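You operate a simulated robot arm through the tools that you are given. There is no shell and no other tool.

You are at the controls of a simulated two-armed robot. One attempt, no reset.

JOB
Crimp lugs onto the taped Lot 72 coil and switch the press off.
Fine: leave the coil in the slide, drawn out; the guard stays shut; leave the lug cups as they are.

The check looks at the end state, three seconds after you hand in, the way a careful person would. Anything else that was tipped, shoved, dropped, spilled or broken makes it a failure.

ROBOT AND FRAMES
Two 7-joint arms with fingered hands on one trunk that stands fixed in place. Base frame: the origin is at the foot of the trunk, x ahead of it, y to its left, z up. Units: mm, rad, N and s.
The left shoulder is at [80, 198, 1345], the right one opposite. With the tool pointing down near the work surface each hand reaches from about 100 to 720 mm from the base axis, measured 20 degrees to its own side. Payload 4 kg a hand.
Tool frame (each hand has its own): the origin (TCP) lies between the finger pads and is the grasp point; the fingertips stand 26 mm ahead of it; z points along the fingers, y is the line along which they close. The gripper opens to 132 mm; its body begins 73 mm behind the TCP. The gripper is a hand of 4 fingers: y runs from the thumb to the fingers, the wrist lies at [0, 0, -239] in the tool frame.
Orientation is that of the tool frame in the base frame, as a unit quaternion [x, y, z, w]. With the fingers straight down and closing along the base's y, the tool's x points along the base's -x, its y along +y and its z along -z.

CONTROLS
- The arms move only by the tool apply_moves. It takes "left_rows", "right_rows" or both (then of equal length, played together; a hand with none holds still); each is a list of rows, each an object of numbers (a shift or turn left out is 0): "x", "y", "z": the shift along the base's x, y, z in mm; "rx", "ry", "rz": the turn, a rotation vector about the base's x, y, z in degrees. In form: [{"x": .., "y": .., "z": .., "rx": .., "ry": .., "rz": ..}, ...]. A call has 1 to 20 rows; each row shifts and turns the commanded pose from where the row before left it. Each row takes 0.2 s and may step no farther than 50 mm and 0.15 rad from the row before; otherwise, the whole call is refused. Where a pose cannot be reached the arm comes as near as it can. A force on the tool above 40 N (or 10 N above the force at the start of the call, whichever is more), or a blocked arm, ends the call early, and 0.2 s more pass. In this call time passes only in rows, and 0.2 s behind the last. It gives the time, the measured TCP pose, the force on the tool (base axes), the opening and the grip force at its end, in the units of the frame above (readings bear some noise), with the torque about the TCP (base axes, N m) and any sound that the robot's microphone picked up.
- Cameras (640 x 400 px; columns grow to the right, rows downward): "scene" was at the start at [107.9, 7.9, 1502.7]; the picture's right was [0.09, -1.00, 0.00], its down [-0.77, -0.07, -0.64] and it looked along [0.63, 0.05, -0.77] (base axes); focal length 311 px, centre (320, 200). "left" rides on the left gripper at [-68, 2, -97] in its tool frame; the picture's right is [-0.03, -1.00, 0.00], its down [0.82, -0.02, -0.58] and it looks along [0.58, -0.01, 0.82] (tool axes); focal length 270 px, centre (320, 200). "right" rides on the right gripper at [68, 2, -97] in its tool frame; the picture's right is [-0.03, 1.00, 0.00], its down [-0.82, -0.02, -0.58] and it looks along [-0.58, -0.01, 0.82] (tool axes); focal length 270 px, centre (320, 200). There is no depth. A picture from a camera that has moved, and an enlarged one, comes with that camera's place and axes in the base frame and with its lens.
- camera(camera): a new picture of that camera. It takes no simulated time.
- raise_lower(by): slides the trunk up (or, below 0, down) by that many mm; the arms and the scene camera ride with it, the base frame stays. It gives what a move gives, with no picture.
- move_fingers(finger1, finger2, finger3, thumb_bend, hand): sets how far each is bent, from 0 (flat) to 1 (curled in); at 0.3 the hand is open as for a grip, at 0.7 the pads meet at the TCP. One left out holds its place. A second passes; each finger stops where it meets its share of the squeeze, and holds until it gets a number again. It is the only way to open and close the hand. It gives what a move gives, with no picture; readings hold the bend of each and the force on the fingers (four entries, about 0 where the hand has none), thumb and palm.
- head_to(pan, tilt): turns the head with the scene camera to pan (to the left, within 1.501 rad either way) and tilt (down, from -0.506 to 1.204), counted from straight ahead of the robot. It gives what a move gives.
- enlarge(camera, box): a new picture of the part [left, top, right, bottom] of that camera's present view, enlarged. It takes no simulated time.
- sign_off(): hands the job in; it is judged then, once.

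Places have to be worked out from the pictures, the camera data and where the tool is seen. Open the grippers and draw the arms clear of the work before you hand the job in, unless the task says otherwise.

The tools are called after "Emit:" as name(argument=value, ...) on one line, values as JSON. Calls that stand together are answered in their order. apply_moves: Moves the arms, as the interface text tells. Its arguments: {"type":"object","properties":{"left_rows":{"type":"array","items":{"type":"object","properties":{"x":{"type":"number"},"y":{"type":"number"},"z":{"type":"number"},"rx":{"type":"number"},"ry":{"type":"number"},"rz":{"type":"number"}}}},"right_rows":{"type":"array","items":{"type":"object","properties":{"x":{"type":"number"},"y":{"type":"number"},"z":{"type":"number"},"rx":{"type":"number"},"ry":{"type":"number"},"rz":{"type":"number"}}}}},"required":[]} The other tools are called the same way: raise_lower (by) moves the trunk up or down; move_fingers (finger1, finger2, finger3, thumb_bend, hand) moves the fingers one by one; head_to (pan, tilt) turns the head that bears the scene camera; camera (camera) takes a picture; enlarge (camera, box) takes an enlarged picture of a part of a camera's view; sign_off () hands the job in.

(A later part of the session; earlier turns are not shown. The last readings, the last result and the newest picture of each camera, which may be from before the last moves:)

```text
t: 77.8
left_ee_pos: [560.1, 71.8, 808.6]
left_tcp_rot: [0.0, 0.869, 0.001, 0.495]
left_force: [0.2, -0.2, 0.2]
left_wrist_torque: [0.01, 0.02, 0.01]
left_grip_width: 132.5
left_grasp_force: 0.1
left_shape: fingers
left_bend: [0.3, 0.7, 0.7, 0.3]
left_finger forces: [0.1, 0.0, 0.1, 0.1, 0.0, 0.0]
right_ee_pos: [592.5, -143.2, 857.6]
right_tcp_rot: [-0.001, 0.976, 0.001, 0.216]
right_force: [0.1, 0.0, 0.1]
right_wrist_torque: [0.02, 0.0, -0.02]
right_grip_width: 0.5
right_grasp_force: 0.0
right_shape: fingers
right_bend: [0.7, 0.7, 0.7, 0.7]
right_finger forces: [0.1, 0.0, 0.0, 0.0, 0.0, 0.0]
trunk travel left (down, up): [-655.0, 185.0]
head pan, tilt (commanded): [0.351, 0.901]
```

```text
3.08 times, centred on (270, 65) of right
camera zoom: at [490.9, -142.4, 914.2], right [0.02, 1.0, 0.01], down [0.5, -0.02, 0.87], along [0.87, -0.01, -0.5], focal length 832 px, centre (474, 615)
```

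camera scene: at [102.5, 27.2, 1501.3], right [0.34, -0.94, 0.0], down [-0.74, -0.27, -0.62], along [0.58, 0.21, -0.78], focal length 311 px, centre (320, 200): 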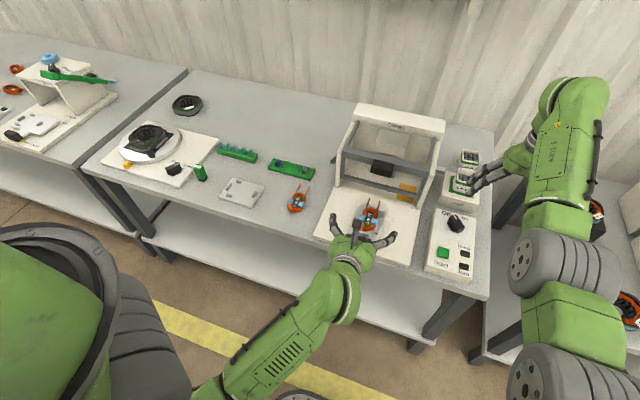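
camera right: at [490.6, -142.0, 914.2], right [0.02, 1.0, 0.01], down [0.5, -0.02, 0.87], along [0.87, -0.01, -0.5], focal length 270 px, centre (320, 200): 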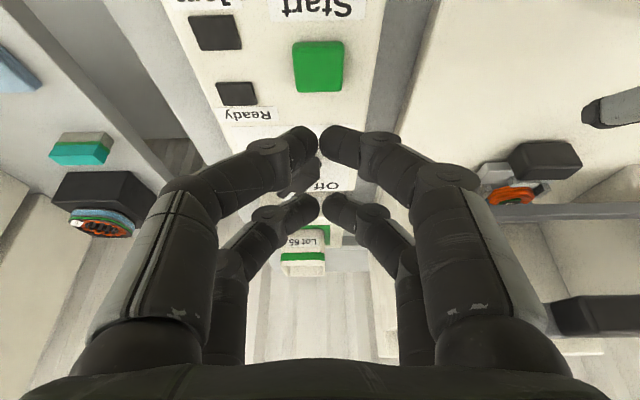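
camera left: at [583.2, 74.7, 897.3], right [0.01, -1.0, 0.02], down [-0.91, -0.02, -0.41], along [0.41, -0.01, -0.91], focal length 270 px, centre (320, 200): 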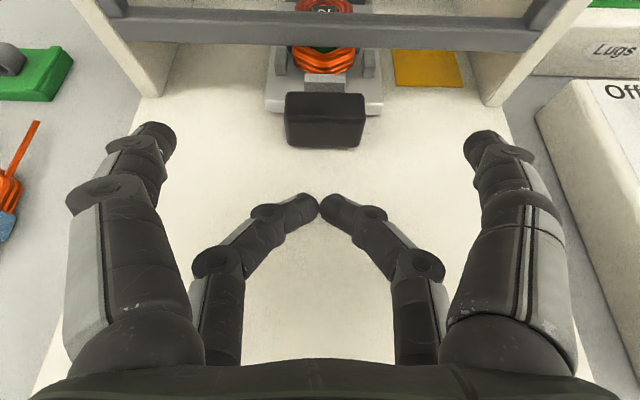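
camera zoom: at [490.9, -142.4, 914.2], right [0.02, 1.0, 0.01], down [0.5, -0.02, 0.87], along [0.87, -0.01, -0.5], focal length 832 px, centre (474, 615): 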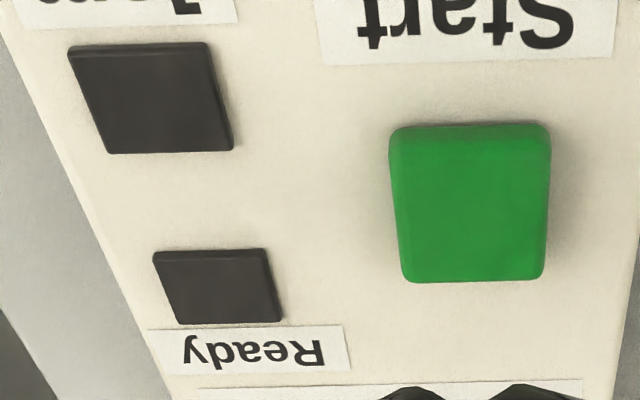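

Neither lamp is lit; the cycle may be done (Ready going out because the lugs are on). I want to see the leads inside, so I tilt the left hand to look under the guard handle, staying clear of the slide.

Emit:
apply_moves(left_rows=[{"x": 20, "ry": -7}, {"x": 20, "ry": -7}, {"x": 20, "ry": -6}, {"x": 20}, {"x": 10}])

Emit:
camera(camera="left")

Emit:
enlarge(camera="left", box=[240, 30, 400, 150])

```text
t: 79.0
left_ee_pos: [650.7, 70.7, 805.8]
left_tcp_rot: [0.0, 0.77, 0.0, 0.638]
left_force: [0.2, 0.1, 0.4]
left_wrist_torque: [0.0, 0.0, -0.01]
left_grip_width: 132.4
left_grasp_force: 0.1
left_shape: fingers
left_bend: [0.3, 0.7, 0.7, 0.3]
left_finger forces: [0.1, 0.0, 0.0, 0.0, 0.1, 0.0]
right_ee_pos: [592.0, -143.5, 855.6]
right_tcp_rot: [0.0, 0.976, 0.0, 0.216]
right_force: [1.4, 0.1, -0.2]
right_wrist_torque: [-0.01, -0.02, 0.0]
right_grip_width: 0.7
right_grasp_force: 0.1
right_shape: fingers
right_bend: [0.7, 0.7, 0.7, 0.7]
right_finger forces: [0.1, 0.2, 0.1, 0.0, 0.0, 0.0]
trunk travel left (down, up): [-655.0, 185.0]
head pan, tilt (commanded): [0.351, 0.901]
```

```text
taken
camera left: at [569.3, 73.2, 892.1], right [0.01, -1.0, 0.02], down [-0.72, -0.02, -0.69], along [0.69, -0.01, -0.72], focal length 270 px, centre (320, 200)
```

left: 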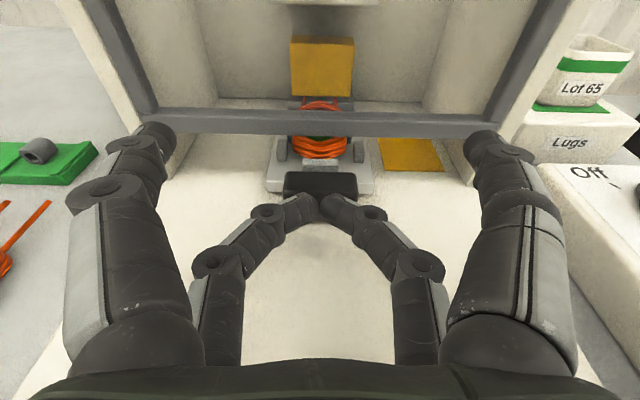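

```text
3.33 times, centred on (320, 90) of left
camera zoom: at [569.3, 73.2, 892.1], right [0.01, -1.0, 0.02], down [-0.72, -0.02, -0.69], along [0.69, -0.01, -0.72], focal length 901 px, centre (320, 567)
```

zoom: 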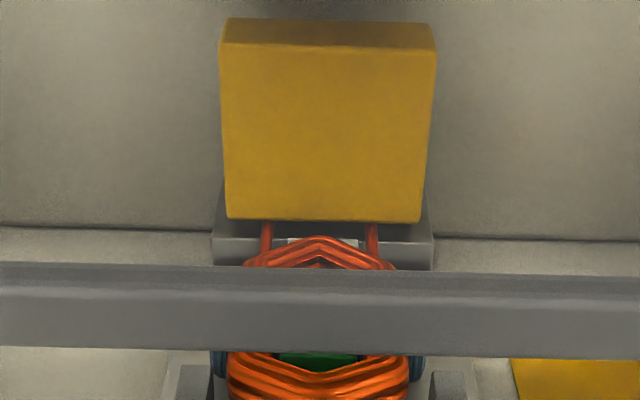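

The view shows the leads reaching under the yellow punch, but the tips are hidden. I compare the lug cup's content and zoom on the lead ends from the scene camera.

Emit:
enlarge(camera="scene", box=[445, 140, 490, 195])

Emit:
enlarge(camera="scene", box=[365, 140, 410, 200])

Emit:
enlarge(camera="left", box=[290, 80, 350, 120])

```text
7.27 times, centred on (468, 168) of scene
camera zoom: at [102.6, 27.2, 1501.3], right [0.34, -0.94, 0.0], down [-0.74, -0.27, -0.62], along [0.58, 0.21, -0.78], focal length 2260 px, centre (-753, 436)
```

zoom: 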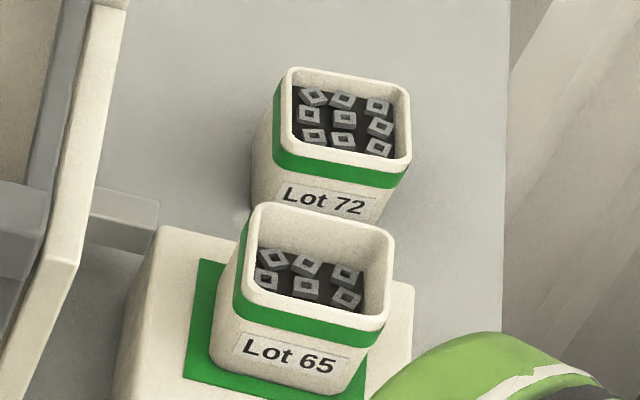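

```text
6.67 times, centred on (388, 170) of scene
camera zoom: at [102.6, 27.2, 1501.3], right [0.34, -0.94, 0.0], down [-0.74, -0.27, -0.62], along [0.58, 0.21, -0.78], focal length 2072 px, centre (-130, 400)
```

zoom: 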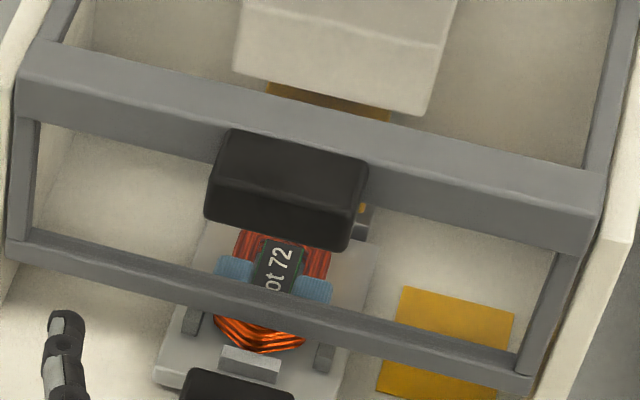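

```text
10.00 times, centred on (320, 100) of left
camera zoom: at [569.3, 73.2, 892.1], right [0.01, -1.0, 0.02], down [-0.72, -0.02, -0.69], along [0.69, -0.01, -0.72], focal length 2703 px, centre (320, 1200)
```

zoom: 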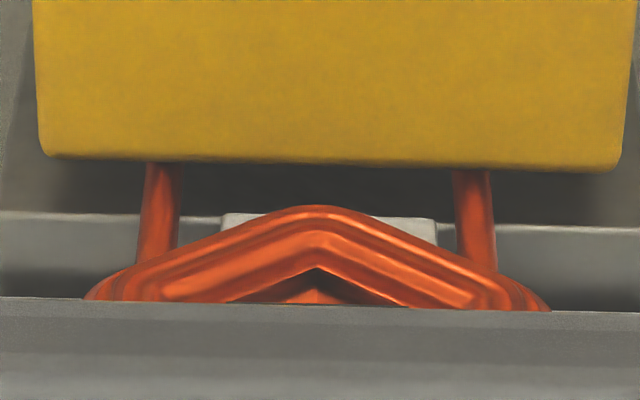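

I can't tell yet; a yellow corner now peeks beside the guard handle, perhaps the punch still down. I wait four more seconds and compare.

Emit:
apply_moves(right_rows=[{}, {}, {}, {}, {}, {}, {}, {}, {}, {}, {}, {}, {}, {}, {}, {}, {}, {}, {}, {}])

Emit:
enlarge(camera="scene", box=[365, 140, 410, 200])

Emit:
enlarge(camera="left", box=[240, 30, 400, 150])

Emit:
camera(camera="right")

```text
t: 83.2
left_ee_pos: [651.6, 70.6, 806.3]
left_tcp_rot: [0.0, 0.77, 0.0, 0.638]
left_force: [0.5, 0.4, -0.5]
left_wrist_torque: [-0.02, -0.02, -0.02]
left_grip_width: 132.5
left_grasp_force: 0.0
left_shape: fingers
left_bend: [0.3, 0.7, 0.7, 0.3]
left_finger forces: [0.0, 0.1, 0.1, 0.0, 0.0, 0.0]
right_ee_pos: [592.6, -144.3, 856.2]
right_tcp_rot: [0.0, 0.976, -0.001, 0.216]
right_force: [-0.5, -0.9, -0.2]
right_wrist_torque: [-0.02, 0.01, 0.0]
right_grip_width: 0.8
right_grasp_force: 0.1
right_shape: fingers
right_bend: [0.7, 0.7, 0.7, 0.7]
right_finger forces: [0.0, 0.0, 0.1, 0.1, 0.0, 0.0]
trunk travel left (down, up): [-655.0, 185.0]
head pan, tilt (commanded): [0.351, 0.901]
```

```text
6.67 times, centred on (388, 170) of scene
camera zoom: at [102.4, 27.2, 1501.3], right [0.34, -0.94, 0.0], down [-0.74, -0.27, -0.62], along [0.58, 0.21, -0.78], focal length 2072 px, centre (-130, 400)
```

zoom: 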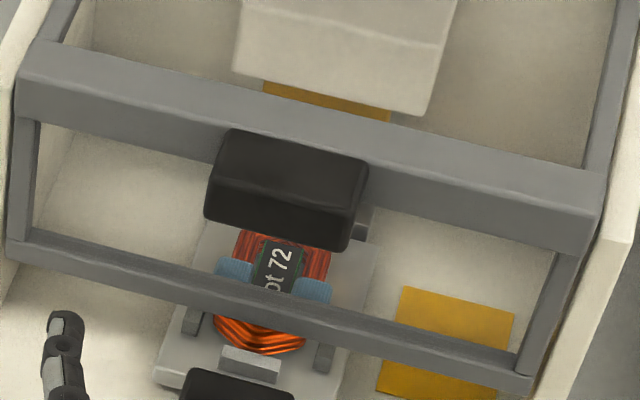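

```text
3.33 times, centred on (320, 90) of left
camera zoom: at [569.0, 73.3, 892.1], right [0.01, -1.0, 0.02], down [-0.72, -0.02, -0.69], along [0.69, -0.01, -0.72], focal length 901 px, centre (320, 567)
```

zoom: 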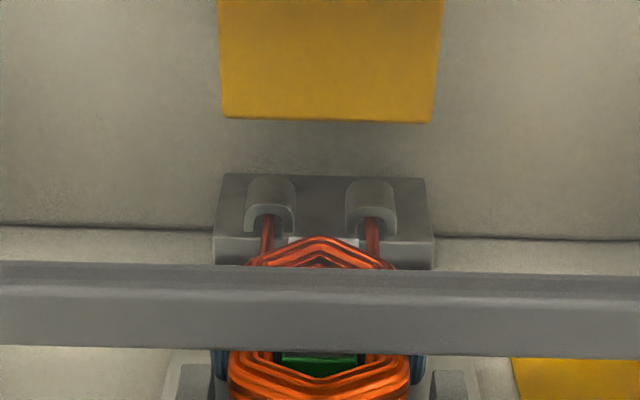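

```text
taken
camera right: at [490.9, -142.4, 914.2], right [0.02, 1.0, 0.01], down [0.5, -0.02, 0.87], along [0.87, -0.01, -0.5], focal length 270 px, centre (320, 200)
```

right: 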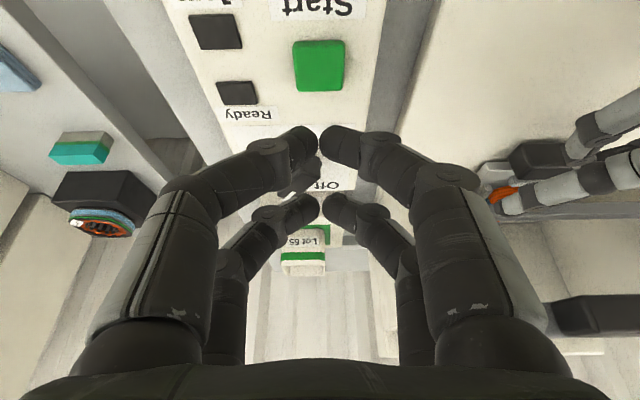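

The punch has risen and both leads now carry lugs. I wait two more seconds to be sure the cycle is complete.

Emit:
apply_moves(right_rows=[{}, {}, {}, {}, {}, {}, {}, {}, {}, {}, {}, {}])

Emit:
enlarge(camera="left", box=[240, 30, 400, 150])

Emit:
enlarge(camera="right", box=[170, 0, 370, 130])

```text
t: 85.8
left_ee_pos: [650.3, 70.4, 805.4]
left_tcp_rot: [0.0, 0.77, 0.0, 0.638]
left_force: [0.1, -0.2, 0.2]
left_wrist_torque: [0.0, 0.02, 0.01]
left_grip_width: 132.4
left_grasp_force: 0.1
left_shape: fingers
left_bend: [0.3, 0.7, 0.7, 0.3]
left_finger forces: [0.0, 0.0, 0.0, 0.1, 0.1, 0.0]
right_ee_pos: [592.6, -143.2, 857.0]
right_tcp_rot: [0.0, 0.976, 0.0, 0.217]
right_force: [0.2, -0.3, -0.2]
right_wrist_torque: [0.01, -0.01, 0.02]
right_grip_width: 0.7
right_grasp_force: 0.1
right_shape: fingers
right_bend: [0.7, 0.7, 0.7, 0.7]
right_finger forces: [0.0, 0.1, 0.1, 0.0, 0.0, 0.0]
trunk travel left (down, up): [-655.0, 185.0]
head pan, tilt (commanded): [0.351, 0.901]
```

```text
3.33 times, centred on (320, 90) of left
camera zoom: at [569.0, 73.3, 892.1], right [0.01, -1.0, 0.02], down [-0.72, -0.02, -0.69], along [0.69, -0.01, -0.72], focal length 901 px, centre (320, 567)
```

zoom: 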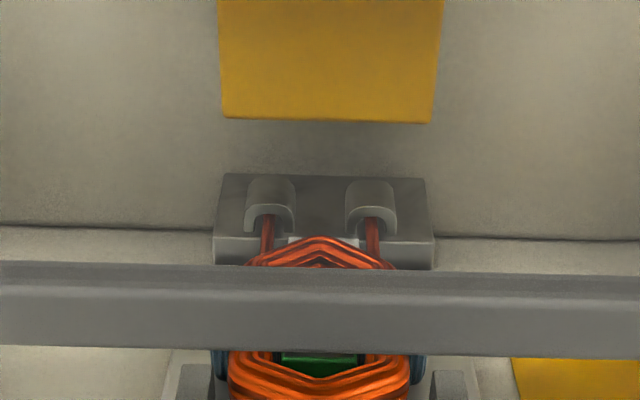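

```text
3.08 times, centred on (270, 65) of right
camera zoom: at [490.9, -142.4, 914.2], right [0.02, 1.0, 0.01], down [0.5, -0.02, 0.87], along [0.87, -0.01, -0.5], focal length 832 px, centre (474, 615)
```

zoom: 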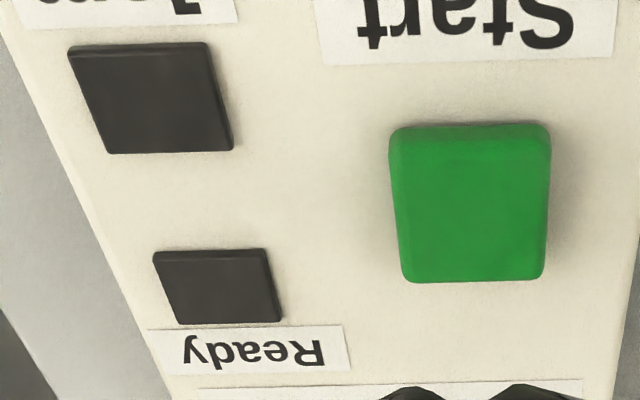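

Cycle done: lugs on both leads, punch up, no jam. Now I set the left hand to grip the slide handle's sides with finger2/finger3, with the other two digits spread back so they stay short of the guard.

Emit:
move_fingers(hand="left", finger1=0.12, thumb_bend=0.12, finger2=0.5, finger3=0.5)

Emit:
apply_moves(left_rows=[{"z": -10}, {"z": -8}, {"x": 12}, {"x": 10}])

Emit:
camera(camera="left")

Emit:
enlarge(camera="scene", box=[310, 130, 450, 260])

```text
t: 86.8
left_ee_pos: [650.9, 71.0, 805.8]
left_tcp_rot: [0.0, 0.77, 0.0, 0.638]
left_force: [0.5, -0.1, 0.0]
left_wrist_torque: [-0.02, 0.0, 0.03]
left_grip_width: 169.4
left_grasp_force: 0.1
left_shape: fingers
left_bend: [0.12, 0.5, 0.5, 0.12]
left_finger forces: [0.0, 0.0, 0.0, 0.0, 0.0, 0.1]
right_ee_pos: [593.5, -142.6, 857.1]
right_tcp_rot: [-0.001, 0.976, 0.0, 0.217]
right_force: [-0.2, 0.0, -0.6]
right_wrist_torque: [0.01, 0.02, -0.02]
right_grip_width: 1.0
right_grasp_force: 0.0
right_shape: fingers
right_bend: [0.7, 0.7, 0.7, 0.7]
right_finger forces: [0.0, 0.0, 0.0, 0.1, 0.0, 0.0]
trunk travel left (down, up): [-655.0, 185.0]
head pan, tilt (commanded): [0.351, 0.901]
```

```text
t: 87.8
left_ee_pos: [673.9, 71.1, 786.9]
left_tcp_rot: [0.0, 0.77, 0.001, 0.638]
left_force: [0.4, 0.1, -0.3]
left_wrist_torque: [-0.01, 0.0, -0.02]
left_grip_width: 169.3
left_grasp_force: 0.1
left_shape: fingers
left_bend: [0.12, 0.5, 0.5, 0.12]
left_finger forces: [0.0, 0.1, 0.0, 0.0, 0.1, 0.1]
right_ee_pos: [593.1, -142.5, 857.4]
right_tcp_rot: [0.0, 0.976, 0.0, 0.217]
right_force: [-0.2, -0.5, -0.5]
right_wrist_torque: [-0.01, 0.03, -0.02]
right_grip_width: 0.8
right_grasp_force: 0.1
right_shape: fingers
right_bend: [0.7, 0.7, 0.7, 0.7]
right_finger forces: [0.0, 0.1, 0.0, 0.0, 0.1, 0.0]
trunk travel left (down, up): [-655.0, 185.0]
head pan, tilt (commanded): [0.351, 0.901]
```

```text
taken
camera left: at [591.1, 73.4, 872.9], right [0.01, -1.0, 0.02], down [-0.72, -0.02, -0.69], along [0.69, -0.01, -0.72], focal length 270 px, centre (320, 200)
```

left: 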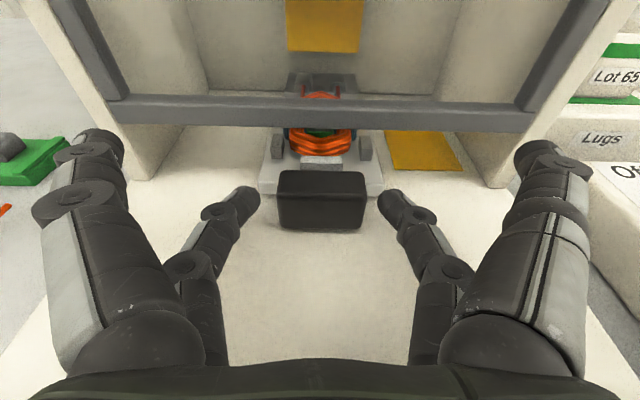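

```text
3.08 times, centred on (380, 195) of scene
camera zoom: at [102.9, 27.2, 1501.3], right [0.34, -0.94, 0.0], down [-0.74, -0.27, -0.62], along [0.58, 0.21, -0.78], focal length 956 px, centre (135, 215)
```

zoom: 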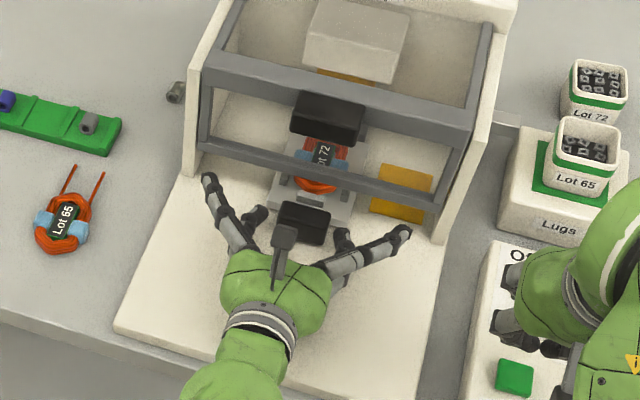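

The fingers straddle the handle line at the right height. I bring the spread digits in slightly and advance 20 mm so the tips lie alongside the handle.

Emit:
move_fingers(hand="left", finger1=0.2, thumb_bend=0.2)

Emit:
apply_moves(left_rows=[{"x": 7}, {"x": 7}, {"x": 6}])

Emit:
camera(camera="left")

Emit:
enlarge(camera="scene", box=[310, 130, 450, 260])

```text
t: 88.8
left_ee_pos: [673.5, 71.3, 786.9]
left_tcp_rot: [0.0, 0.769, 0.0, 0.639]
left_force: [0.0, 0.2, 0.3]
left_wrist_torque: [-0.03, 0.01, 0.01]
left_grip_width: 154.4
left_grasp_force: 0.0
left_shape: fingers
left_bend: [0.2, 0.5, 0.5, 0.2]
left_finger forces: [0.1, 0.0, 0.0, 0.1, 0.0, 0.1]
right_ee_pos: [593.0, -143.6, 857.0]
right_tcp_rot: [0.0, 0.976, 0.0, 0.217]
right_force: [-0.3, -0.3, 0.6]
right_wrist_torque: [0.01, 0.02, 0.0]
right_grip_width: 0.9
right_grasp_force: 0.0
right_shape: fingers
right_bend: [0.7, 0.7, 0.7, 0.7]
right_finger forces: [0.0, 0.1, 0.0, 0.0, 0.0, 0.0]
trunk travel left (down, up): [-655.0, 185.0]
head pan, tilt (commanded): [0.351, 0.901]
```

```text
t: 89.6
left_ee_pos: [692.4, 72.1, 787.3]
left_tcp_rot: [0.0, 0.77, 0.001, 0.638]
left_force: [0.2, 0.1, -0.1]
left_wrist_torque: [0.02, 0.02, -0.02]
left_grip_width: 154.2
left_grasp_force: 0.0
left_shape: fingers
left_bend: [0.2, 0.5, 0.5, 0.2]
left_finger forces: [0.1, 0.0, 0.1, 0.0, 0.0, 0.0]
right_ee_pos: [593.8, -144.5, 856.0]
right_tcp_rot: [-0.001, 0.976, 0.0, 0.217]
right_force: [-0.5, -1.1, 0.1]
right_wrist_torque: [0.02, -0.03, 0.0]
right_grip_width: 0.6
right_grasp_force: 0.1
right_shape: fingers
right_bend: [0.7, 0.7, 0.7, 0.7]
right_finger forces: [0.0, 0.0, 0.0, 0.0, 0.1, 0.1]
trunk travel left (down, up): [-655.0, 185.0]
head pan, tilt (commanded): [0.351, 0.901]
```

```text
taken
camera left: at [611.2, 74.2, 873.9], right [0.01, -1.0, 0.02], down [-0.72, -0.02, -0.69], along [0.69, -0.01, -0.72], focal length 270 px, centre (320, 200)
```

left: 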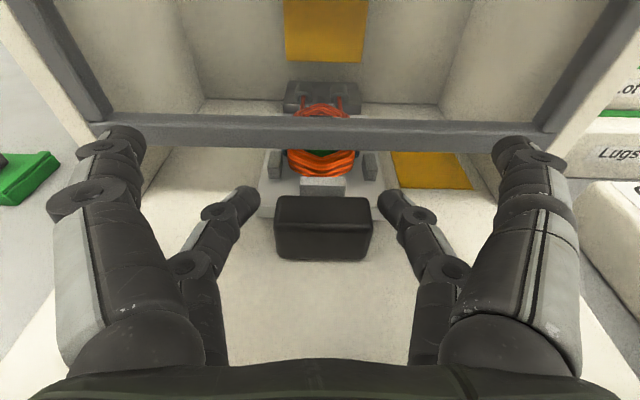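

```text
3.08 times, centred on (380, 195) of scene
camera zoom: at [102.6, 27.2, 1501.3], right [0.34, -0.94, 0.0], down [-0.74, -0.27, -0.62], along [0.58, 0.21, -0.78], focal length 956 px, centre (135, 215)
```

zoom: 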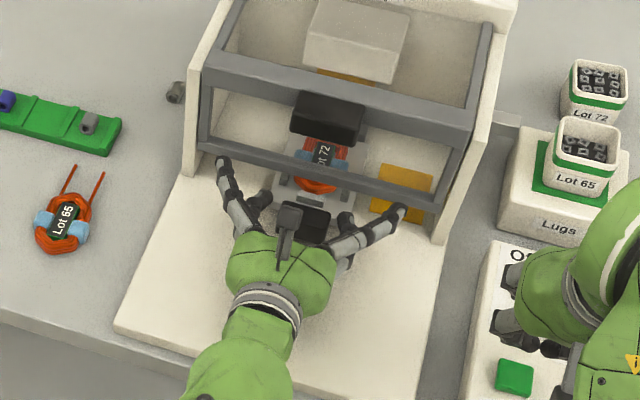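

The tips now lie alongside the handle with no contact forces. I close finger2 and finger3 on its sides.

Emit:
move_fingers(hand="left", finger2=0.68, finger3=0.68)

Emit:
camera(camera="left")

```text
t: 90.6
left_ee_pos: [691.7, 72.2, 788.8]
left_tcp_rot: [0.0, 0.77, 0.001, 0.639]
left_force: [1.7, -0.5, -0.1]
left_wrist_torque: [-0.04, -0.06, -0.02]
left_grip_width: 154.3
left_grasp_force: 8.2
left_shape: fingers
left_bend: [0.2, 0.58, 0.55, 0.2]
left_finger forces: [0.1, 7.4, 8.6, 0.0, 0.0, 0.0]
right_ee_pos: [592.6, -143.4, 855.9]
right_tcp_rot: [0.001, 0.976, -0.001, 0.216]
right_force: [-0.3, 0.4, 0.3]
right_wrist_torque: [-0.02, 0.01, -0.01]
right_grip_width: 0.9
right_grasp_force: 0.0
right_shape: fingers
right_bend: [0.7, 0.7, 0.7, 0.7]
right_finger forces: [0.0, 0.0, 0.1, 0.1, 0.0, 0.0]
trunk travel left (down, up): [-655.0, 185.0]
head pan, tilt (commanded): [0.351, 0.901]
```

```text
taken
camera left: at [611.2, 74.1, 874.0], right [0.01, -1.0, 0.02], down [-0.72, -0.02, -0.69], along [0.69, -0.01, -0.72], focal length 270 px, centre (320, 200)
```

left: 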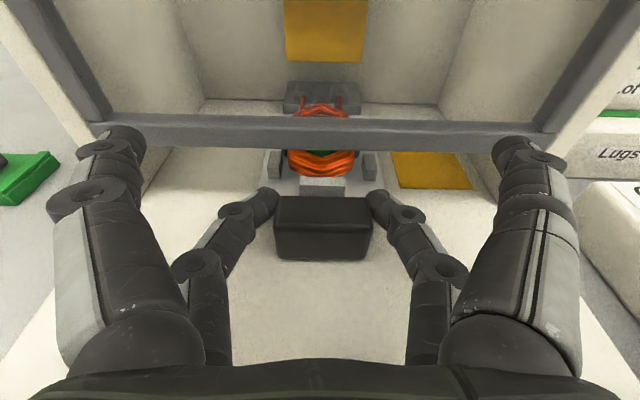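

The handle is gripped at about 8 N each side. I draw the slide out slowly, first 20 mm.

Emit:
apply_moves(left_rows=[{"x": -5}, {"x": -5}, {"x": -5}, {"x": -5}])

Emit:
camera(camera="left")

Emit:
enlarge(camera="scene", box=[310, 130, 450, 260])

```text
t: 91.6
left_ee_pos: [672.7, 71.7, 789.2]
left_tcp_rot: [0.0, 0.771, 0.0, 0.637]
left_force: [2.6, -0.3, -1.9]
left_wrist_torque: [-0.03, 0.0, -0.06]
left_grip_width: 154.3
left_grasp_force: 8.3
left_shape: fingers
left_bend: [0.2, 0.58, 0.55, 0.2]
left_finger forces: [0.0, 7.6, 8.6, 0.0, 0.0, 0.1]
right_ee_pos: [593.3, -142.9, 856.6]
right_tcp_rot: [0.0, 0.976, 0.0, 0.217]
right_force: [-0.7, 1.0, -0.5]
right_wrist_torque: [-0.01, -0.01, -0.02]
right_grip_width: 0.6
right_grasp_force: 0.1
right_shape: fingers
right_bend: [0.7, 0.7, 0.7, 0.7]
right_finger forces: [0.0, 0.0, 0.0, 0.1, 0.1, 0.1]
trunk travel left (down, up): [-655.0, 185.0]
head pan, tilt (commanded): [0.351, 0.901]
```

```text
taken
camera left: at [591.7, 74.0, 874.3], right [0.01, -1.0, 0.02], down [-0.72, -0.02, -0.69], along [0.69, -0.01, -0.72], focal length 270 px, centre (320, 200)
```

left: 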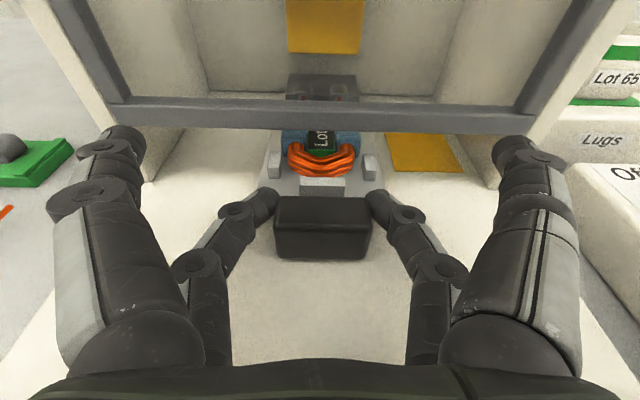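

```text
3.08 times, centred on (380, 195) of scene
camera zoom: at [102.7, 27.2, 1501.3], right [0.34, -0.94, 0.0], down [-0.74, -0.27, -0.62], along [0.58, 0.21, -0.78], focal length 956 px, centre (135, 215)
```

zoom: 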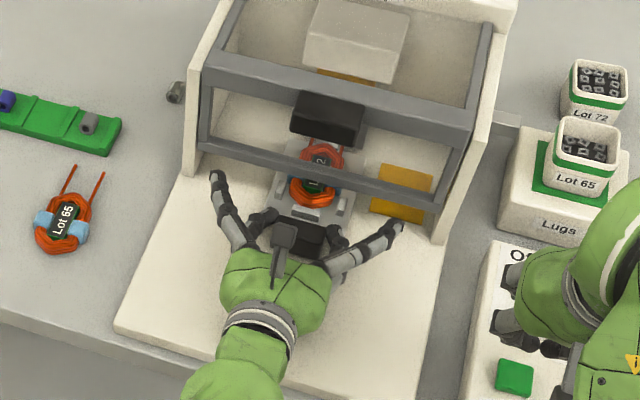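

The slide follows. I zoom to check that the coil still lies flat in the nest while coming out.

Emit:
enlarge(camera="left", box=[250, 70, 390, 200])

Emit:
enlarge(camera="scene", box=[365, 150, 415, 220])

```text
3.08 times, centred on (320, 135) of left
camera zoom: at [591.7, 74.0, 874.3], right [0.01, -1.0, 0.02], down [-0.72, -0.02, -0.69], along [0.69, -0.01, -0.72], focal length 832 px, centre (320, 400)
```

zoom: 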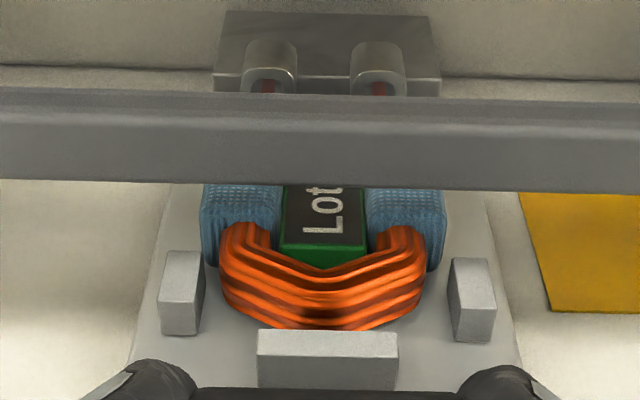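

```text
5.71 times, centred on (390, 185) of scene
camera zoom: at [102.7, 27.2, 1501.3], right [0.34, -0.94, 0.0], down [-0.74, -0.27, -0.62], along [0.58, 0.21, -0.78], focal length 1776 px, centre (-80, 286)
```

zoom: 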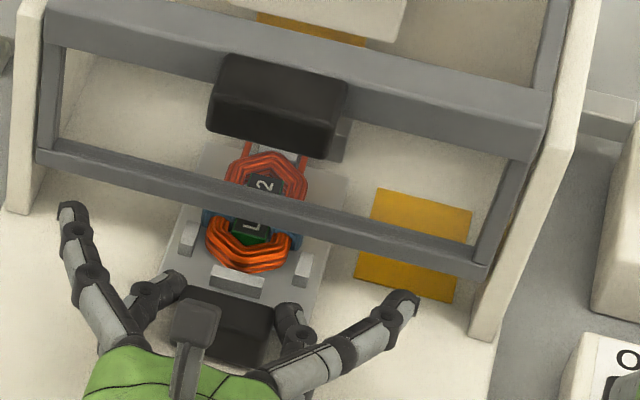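

The coil lies flat and the lugs are on both leads. I keep pulling, 60 mm more.

Emit:
apply_moves(left_rows=[{"x": -6}, {"x": -6}, {"x": -6}, {"x": -6}, {"x": -6}, {"x": -6}, {"x": -6}, {"x": -6}, {"x": -6}, {"x": -6}])

Emit:
camera(camera="left")

Emit:
enlarge(camera="left", box=[250, 60, 390, 200])

```text
t: 93.8
left_ee_pos: [613.6, 71.8, 788.6]
left_tcp_rot: [-0.001, 0.77, 0.001, 0.637]
left_force: [1.9, 0.2, -2.1]
left_wrist_torque: [0.04, -0.04, -0.04]
left_grip_width: 154.4
left_grasp_force: 8.1
left_shape: fingers
left_bend: [0.2, 0.58, 0.55, 0.2]
left_finger forces: [0.1, 8.4, 8.3, 0.0, 0.1, 0.0]
right_ee_pos: [593.8, -144.1, 855.8]
right_tcp_rot: [0.001, 0.976, 0.0, 0.217]
right_force: [-0.6, 0.5, -1.0]
right_wrist_torque: [0.01, 0.01, -0.01]
right_grip_width: 0.9
right_grasp_force: 0.1
right_shape: fingers
right_bend: [0.7, 0.7, 0.7, 0.7]
right_finger forces: [0.1, 0.0, 0.1, 0.1, 0.0, 0.0]
trunk travel left (down, up): [-655.0, 185.0]
head pan, tilt (commanded): [0.351, 0.901]
```

```text
taken
camera left: at [531.1, 74.1, 874.4], right [0.01, -1.0, 0.02], down [-0.72, -0.02, -0.69], along [0.69, -0.01, -0.72], focal length 270 px, centre (320, 200)
```

left: 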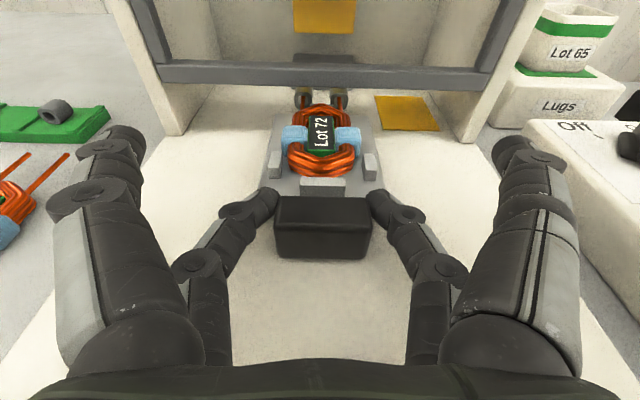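

```text
2.86 times, centred on (320, 130) of left
camera zoom: at [531.1, 74.1, 874.4], right [0.01, -1.0, 0.02], down [-0.72, -0.02, -0.69], along [0.69, -0.01, -0.72], focal length 772 px, centre (320, 400)
```

zoom: 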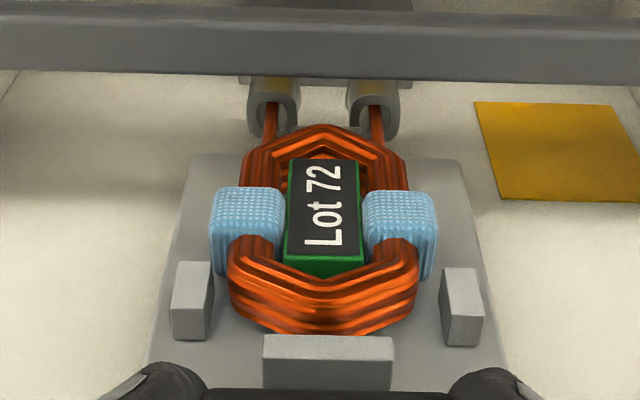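

Both lugs are clearly on the leads and have cleared the anvil, passing under the guard bar. I keep drawing the slide out another 54 mm.

Emit:
apply_moves(left_rows=[{"x": -6}, {"x": -6}, {"x": -6}, {"x": -6}, {"x": -6}, {"x": -6}, {"x": -6}, {"x": -6}, {"x": -6}])

Emit:
camera(camera="left")

Emit:
enlarge(camera="scene", box=[310, 130, 450, 260])

```text
t: 95.8
left_ee_pos: [559.1, 72.5, 788.9]
left_tcp_rot: [0.0, 0.77, 0.001, 0.638]
left_force: [2.1, -3.8, -5.4]
left_wrist_torque: [-0.04, 0.06, -0.05]
left_grip_width: 154.3
left_grasp_force: 8.1
left_shape: fingers
left_bend: [0.2, 0.58, 0.55, 0.2]
left_finger forces: [0.1, 6.9, 9.7, 0.0, 0.1, 0.0]
right_ee_pos: [592.4, -142.6, 857.2]
right_tcp_rot: [0.001, 0.976, 0.0, 0.217]
right_force: [-0.7, 0.1, -0.1]
right_wrist_torque: [-0.02, 0.0, -0.01]
right_grip_width: 0.8
right_grasp_force: 0.0
right_shape: fingers
right_bend: [0.7, 0.7, 0.7, 0.7]
right_finger forces: [0.0, 0.0, 0.0, 0.1, 0.0, 0.1]
trunk travel left (down, up): [-655.0, 185.0]
head pan, tilt (commanded): [0.351, 0.901]
```

```text
taken
camera left: at [478.3, 74.8, 875.0], right [0.0, -1.0, 0.02], down [-0.72, -0.02, -0.69], along [0.69, -0.01, -0.72], focal length 270 px, centre (320, 200)
```

left: 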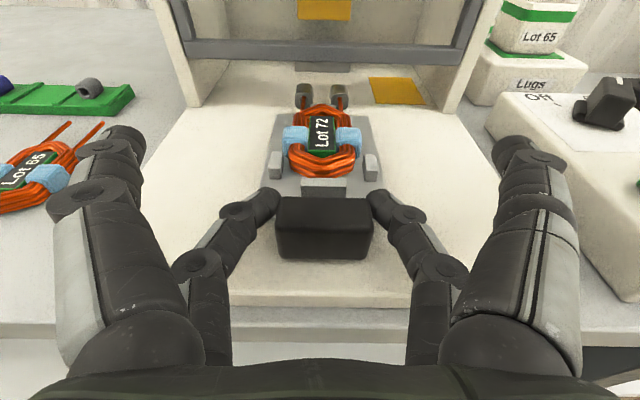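

```text
3.08 times, centred on (380, 195) of scene
camera zoom: at [103.3, 26.8, 1501.2], right [0.34, -0.94, 0.0], down [-0.74, -0.27, -0.62], along [0.58, 0.21, -0.78], focal length 956 px, centre (135, 215)
```

zoom: 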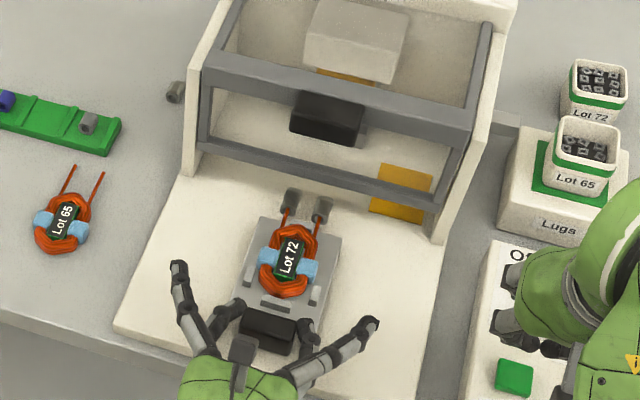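

Nearly out: about 20 mm remain to the original position. I finish slowly, watching for the stop.

Emit:
apply_moves(left_rows=[{"x": -5}, {"x": -5}, {"x": -4}])

Emit:
enlarge(camera="scene", box=[310, 130, 450, 260])

```text
t: 96.6
left_ee_pos: [546.4, 72.7, 789.7]
left_tcp_rot: [-0.001, 0.77, 0.001, 0.638]
left_force: [3.9, -1.1, -5.2]
left_wrist_torque: [-0.05, 0.03, -0.02]
left_grip_width: 154.4
left_grasp_force: 8.5
left_shape: fingers
left_bend: [0.2, 0.58, 0.54, 0.2]
left_finger forces: [0.1, 7.7, 8.6, 0.1, 0.0, 0.0]
right_ee_pos: [593.1, -143.5, 856.2]
right_tcp_rot: [-0.001, 0.976, 0.001, 0.216]
right_force: [0.3, -0.2, 0.5]
right_wrist_torque: [0.0, 0.02, -0.01]
right_grip_width: 1.0
right_grasp_force: 0.1
right_shape: fingers
right_bend: [0.7, 0.7, 0.7, 0.7]
right_finger forces: [0.0, 0.0, 0.0, 0.0, 0.0, 0.1]
trunk travel left (down, up): [-655.0, 185.0]
head pan, tilt (commanded): [0.351, 0.901]
```

```text
3.08 times, centred on (380, 195) of scene
camera zoom: at [103.6, 27.2, 1501.3], right [0.34, -0.94, 0.0], down [-0.74, -0.27, -0.62], along [0.58, 0.21, -0.78], focal length 956 px, centre (135, 215)
```

zoom: 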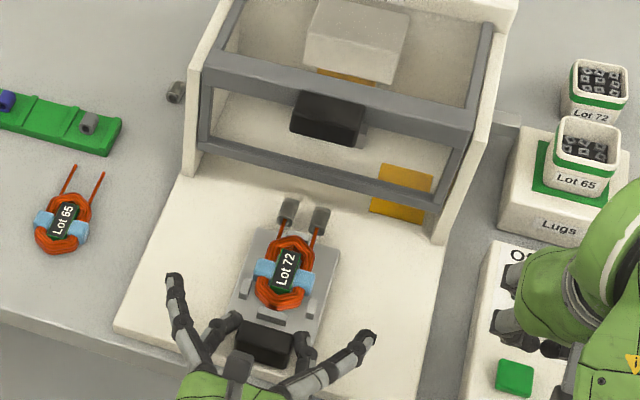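

I pull a last 8 mm in small steps.

Emit:
apply_moves(left_rows=[{"x": -3}, {"x": -3}, {"x": -2}])

Emit:
camera(camera="left")

```text
t: 97.4
left_ee_pos: [537.6, 70.8, 789.4]
left_tcp_rot: [-0.001, 0.77, 0.0, 0.638]
left_force: [12.3, -0.2, -2.8]
left_wrist_torque: [0.04, -0.22, 0.03]
left_grip_width: 154.3
left_grasp_force: 7.5
left_shape: fingers
left_bend: [0.2, 0.57, 0.55, 0.2]
left_finger forces: [0.0, 7.7, 7.4, 0.0, 0.1, 0.0]
right_ee_pos: [593.8, -144.1, 856.2]
right_tcp_rot: [0.0, 0.976, 0.001, 0.216]
right_force: [0.0, 0.2, -0.3]
right_wrist_torque: [-0.07, 0.01, 0.02]
right_grip_width: 0.8
right_grasp_force: 0.0
right_shape: fingers
right_bend: [0.7, 0.7, 0.7, 0.7]
right_finger forces: [0.0, 0.0, 0.0, 0.0, 0.0, 0.0]
trunk travel left (down, up): [-655.0, 185.0]
head pan, tilt (commanded): [0.351, 0.901]
```

```text
taken
camera left: at [456.0, 73.9, 875.6], right [0.01, -1.0, 0.03], down [-0.72, -0.02, -0.69], along [0.69, -0.01, -0.72], focal length 270 px, centre (320, 200)
```

left: 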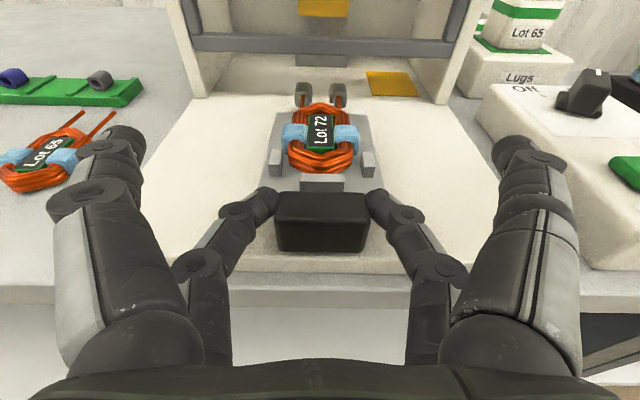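

A 12 N pull back shows the outer stop is reached. I ease 1.5 mm, open finger2/finger3, and withdraw the hand backward.

Emit:
apply_moves(left_rows=[{"x": 1.5}])

Emit:
move_fingers(hand="left", finger2=0.48, finger3=0.48)

Emit:
apply_moves(left_rows=[{"x": -10}, {"x": -15}, {"x": -20, "z": 5}])

Emit:
camera(camera="left")

Emit:
enlarge(camera="left", box=[240, 60, 400, 220])

```text
t: 97.8
left_ee_pos: [537.2, 71.7, 790.0]
left_tcp_rot: [0.0, 0.77, 0.001, 0.638]
left_force: [8.1, -0.6, -0.1]
left_wrist_torque: [-0.03, -0.18, 0.0]
left_grip_width: 154.6
left_grasp_force: 7.4
left_shape: fingers
left_bend: [0.2, 0.57, 0.55, 0.2]
left_finger forces: [0.0, 7.2, 8.6, 0.0, 0.1, 0.1]
right_ee_pos: [593.4, -144.9, 856.5]
right_tcp_rot: [0.0, 0.976, 0.0, 0.217]
right_force: [-0.3, 0.4, -0.1]
right_wrist_torque: [0.0, 0.0, 0.01]
right_grip_width: 0.9
right_grasp_force: 0.0
right_shape: fingers
right_bend: [0.7, 0.7, 0.7, 0.7]
right_finger forces: [0.0, 0.0, 0.0, 0.0, 0.0, 0.0]
trunk travel left (down, up): [-655.0, 185.0]
head pan, tilt (commanded): [0.351, 0.901]
```

```text
t: 98.8
left_ee_pos: [536.3, 72.2, 790.0]
left_tcp_rot: [0.0, 0.77, 0.0, 0.638]
left_force: [0.6, 0.1, 0.2]
left_wrist_torque: [-0.01, -0.03, 0.02]
left_grip_width: 154.2
left_grasp_force: 0.1
left_shape: fingers
left_bend: [0.2, 0.48, 0.48, 0.2]
left_finger forces: [0.0, 0.0, 0.0, 0.0, 0.1, 0.0]
right_ee_pos: [593.0, -144.2, 857.4]
right_tcp_rot: [0.0, 0.976, 0.0, 0.216]
right_force: [0.3, -0.3, 0.1]
right_wrist_torque: [0.02, 0.02, 0.02]
right_grip_width: 0.8
right_grasp_force: 0.0
right_shape: fingers
right_bend: [0.7, 0.7, 0.7, 0.7]
right_finger forces: [0.0, 0.0, 0.1, 0.1, 0.0, 0.0]
trunk travel left (down, up): [-655.0, 185.0]
head pan, tilt (commanded): [0.351, 0.901]
```

```text
t: 99.6
left_ee_pos: [493.6, 72.1, 793.9]
left_tcp_rot: [0.0, 0.77, 0.0, 0.638]
left_force: [-0.4, 0.5, 0.5]
left_wrist_torque: [-0.01, -0.01, 0.03]
left_grip_width: 154.6
left_grasp_force: 0.0
left_shape: fingers
left_bend: [0.2, 0.48, 0.48, 0.2]
left_finger forces: [0.0, 0.1, 0.1, 0.1, 0.1, 0.0]
right_ee_pos: [592.5, -143.5, 855.7]
right_tcp_rot: [0.0, 0.976, 0.0, 0.216]
right_force: [0.1, 0.3, 0.4]
right_wrist_torque: [0.01, -0.01, -0.03]
right_grip_width: 0.8
right_grasp_force: 0.0
right_shape: fingers
right_bend: [0.7, 0.7, 0.7, 0.7]
right_finger forces: [0.0, 0.1, 0.0, 0.0, 0.1, 0.0]
trunk travel left (down, up): [-655.0, 185.0]
head pan, tilt (commanded): [0.351, 0.901]
```

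```text
taken
camera left: at [411.1, 74.7, 878.9], right [0.01, -1.0, 0.02], down [-0.72, -0.02, -0.7], along [0.7, -0.01, -0.72], focal length 270 px, centre (320, 200)
```

left: 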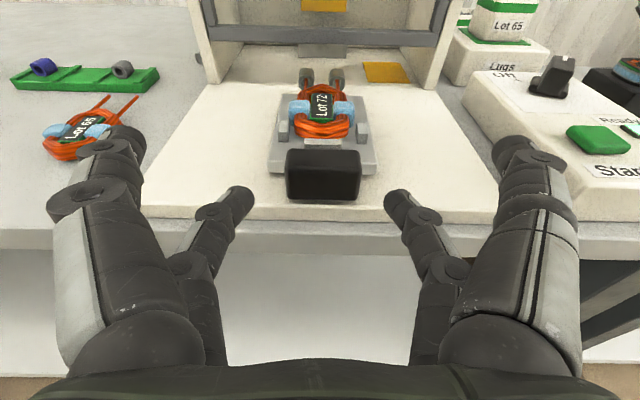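

```text
2.50 times, centred on (320, 140) of left
camera zoom: at [411.1, 74.7, 878.9], right [0.01, -1.0, 0.02], down [-0.72, -0.02, -0.7], along [0.7, -0.01, -0.72], focal length 676 px, centre (320, 350)
```

zoom: 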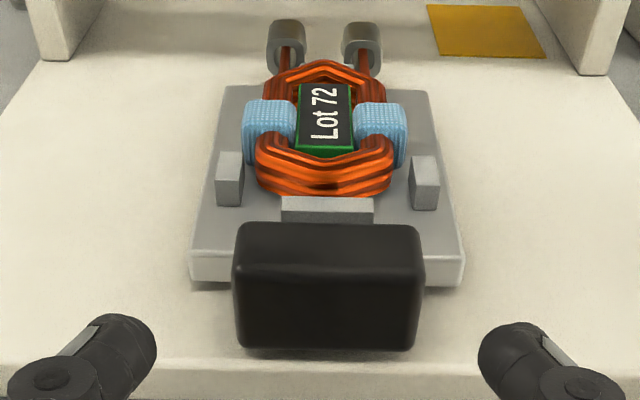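

The slide is fully out with the lugged coil in its nest. I retract the left hand upward, and bring the right hand back over the knob, vertical and yawed −36° to match the On position.

Emit:
apply_moves(left_rows=[{"z": 30}, {"z": 30}, {"z": 30}, {"z": 30, "ry": 7}, {"ry": 8}, {"ry": 8}, {"ry": 8}, {"ry": 8}, {"ry": 8}, {"ry": 8}, {"ry": 8}, {"ry": 8}, {"ry": 8.3}], right_rows=[{"z": 25}, {"ry": 8.3}, {"ry": 8.3}, {"ry": 8.4}, {"x": 20, "y": -4, "rz": -8}, {"x": 20, "y": -4, "rz": -8}, {"x": 20, "y": -4, "rz": -8}, {"x": 20, "y": -5, "rz": -8}, {"x": 17, "y": -5, "rz": -4}, {}, {}, {}, {}])

Emit:
move_fingers(hand="right", finger1=0.53, finger2=0.53, finger3=0.53, thumb_bend=0.53)

Emit:
camera(camera="right")

Emit:
enlarge(camera="right", box=[220, 60, 420, 200])

```text
t: 102.4
left_ee_pos: [493.6, 70.1, 913.5]
left_tcp_rot: [0.0, 1.0, 0.0, -0.002]
left_force: [0.2, 0.0, 0.4]
left_wrist_torque: [0.01, 0.04, 0.02]
left_grip_width: 154.5
left_grasp_force: 0.0
left_shape: fingers
left_bend: [0.2, 0.48, 0.48, 0.2]
left_finger forces: [0.0, 0.1, 0.0, 0.0, 0.0, 0.0]
right_ee_pos: [694.2, -166.6, 879.8]
right_tcp_rot: [0.308, 0.951, 0.0, -0.001]
right_force: [0.8, 0.3, -0.6]
right_wrist_torque: [0.0, 0.03, 0.01]
right_grip_width: 0.7
right_grasp_force: 0.0
right_shape: fingers
right_bend: [0.7, 0.7, 0.7, 0.7]
right_finger forces: [0.0, 0.0, 0.0, 0.1, 0.0, 0.0]
trunk travel left (down, up): [-655.0, 185.0]
head pan, tilt (commanded): [0.351, 0.901]
```

```text
t: 103.4
left_ee_pos: [492.3, 71.6, 915.5]
left_tcp_rot: [0.0, 1.0, 0.001, 0.0]
left_force: [0.0, -0.1, 0.3]
left_wrist_torque: [-0.02, 0.0, 0.01]
left_grip_width: 154.7
left_grasp_force: 0.1
left_shape: fingers
left_bend: [0.2, 0.48, 0.48, 0.2]
left_finger forces: [0.1, 0.0, 0.0, 0.0, 0.0, 0.0]
right_ee_pos: [692.4, -165.8, 880.7]
right_tcp_rot: [0.309, 0.951, -0.001, 0.0]
right_force: [-0.6, 0.4, -0.3]
right_wrist_torque: [0.01, -0.01, -0.02]
right_grip_width: 55.3
right_grasp_force: 0.0
right_shape: fingers
right_bend: [0.53, 0.53, 0.53, 0.53]
right_finger forces: [0.1, 0.0, 0.0, 0.0, 0.0, 0.0]
trunk travel left (down, up): [-655.0, 185.0]
head pan, tilt (commanded): [0.351, 0.901]
```

```text
taken
camera right: at [638.9, -125.9, 975.8], right [0.61, 0.79, 0.0], down [0.65, -0.5, 0.58], along [0.46, -0.35, -0.82], focal length 270 px, centre (320, 200)
```

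right: 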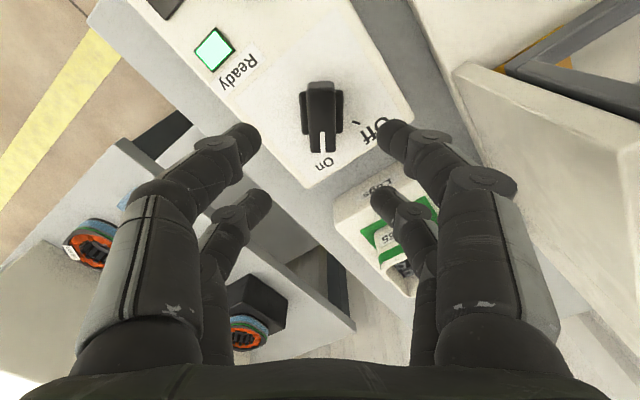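

```text
2.86 times, centred on (320, 130) of right
camera zoom: at [638.9, -125.9, 975.8], right [0.61, 0.79, 0.0], down [0.65, -0.5, 0.58], along [0.46, -0.35, -0.82], focal length 772 px, centre (320, 400)
```

zoom: 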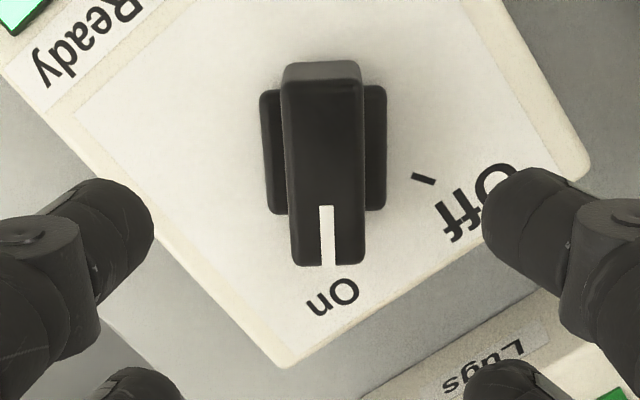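

The knob lies within 2 mm of the hand's centre and aligned. I trim slightly and descend onto it.

Emit:
apply_moves(right_rows=[{"x": -1.2, "y": 1.6}, {"z": -30}, {"z": -30}, {"z": -19}])

Emit:
camera(camera="right")

```text
t: 104.4
left_ee_pos: [494.2, 71.5, 915.4]
left_tcp_rot: [0.0, 1.0, 0.001, 0.001]
left_force: [0.2, 0.1, 0.1]
left_wrist_torque: [0.02, 0.0, -0.01]
left_grip_width: 154.5
left_grasp_force: 0.1
left_shape: fingers
left_bend: [0.2, 0.48, 0.48, 0.2]
left_finger forces: [0.1, 0.0, 0.0, 0.0, 0.0, 0.0]
right_ee_pos: [686.7, -164.4, 801.7]
right_tcp_rot: [0.309, 0.951, 0.0, -0.001]
right_force: [-0.5, 0.4, -0.7]
right_wrist_torque: [0.01, 0.01, -0.02]
right_grip_width: 55.4
right_grasp_force: 0.0
right_shape: fingers
right_bend: [0.53, 0.53, 0.53, 0.53]
right_finger forces: [0.1, 0.1, 0.0, 0.0, 0.0, 0.0]
trunk travel left (down, up): [-655.0, 185.0]
head pan, tilt (commanded): [0.351, 0.901]
```

```text
taken
camera right: at [634.5, -123.9, 897.2], right [0.61, 0.79, 0.0], down [0.65, -0.5, 0.58], along [0.46, -0.35, -0.82], focal length 270 px, centre (320, 200)
```

right: 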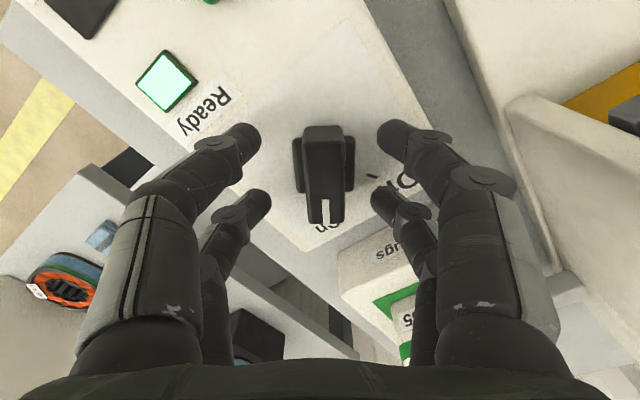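

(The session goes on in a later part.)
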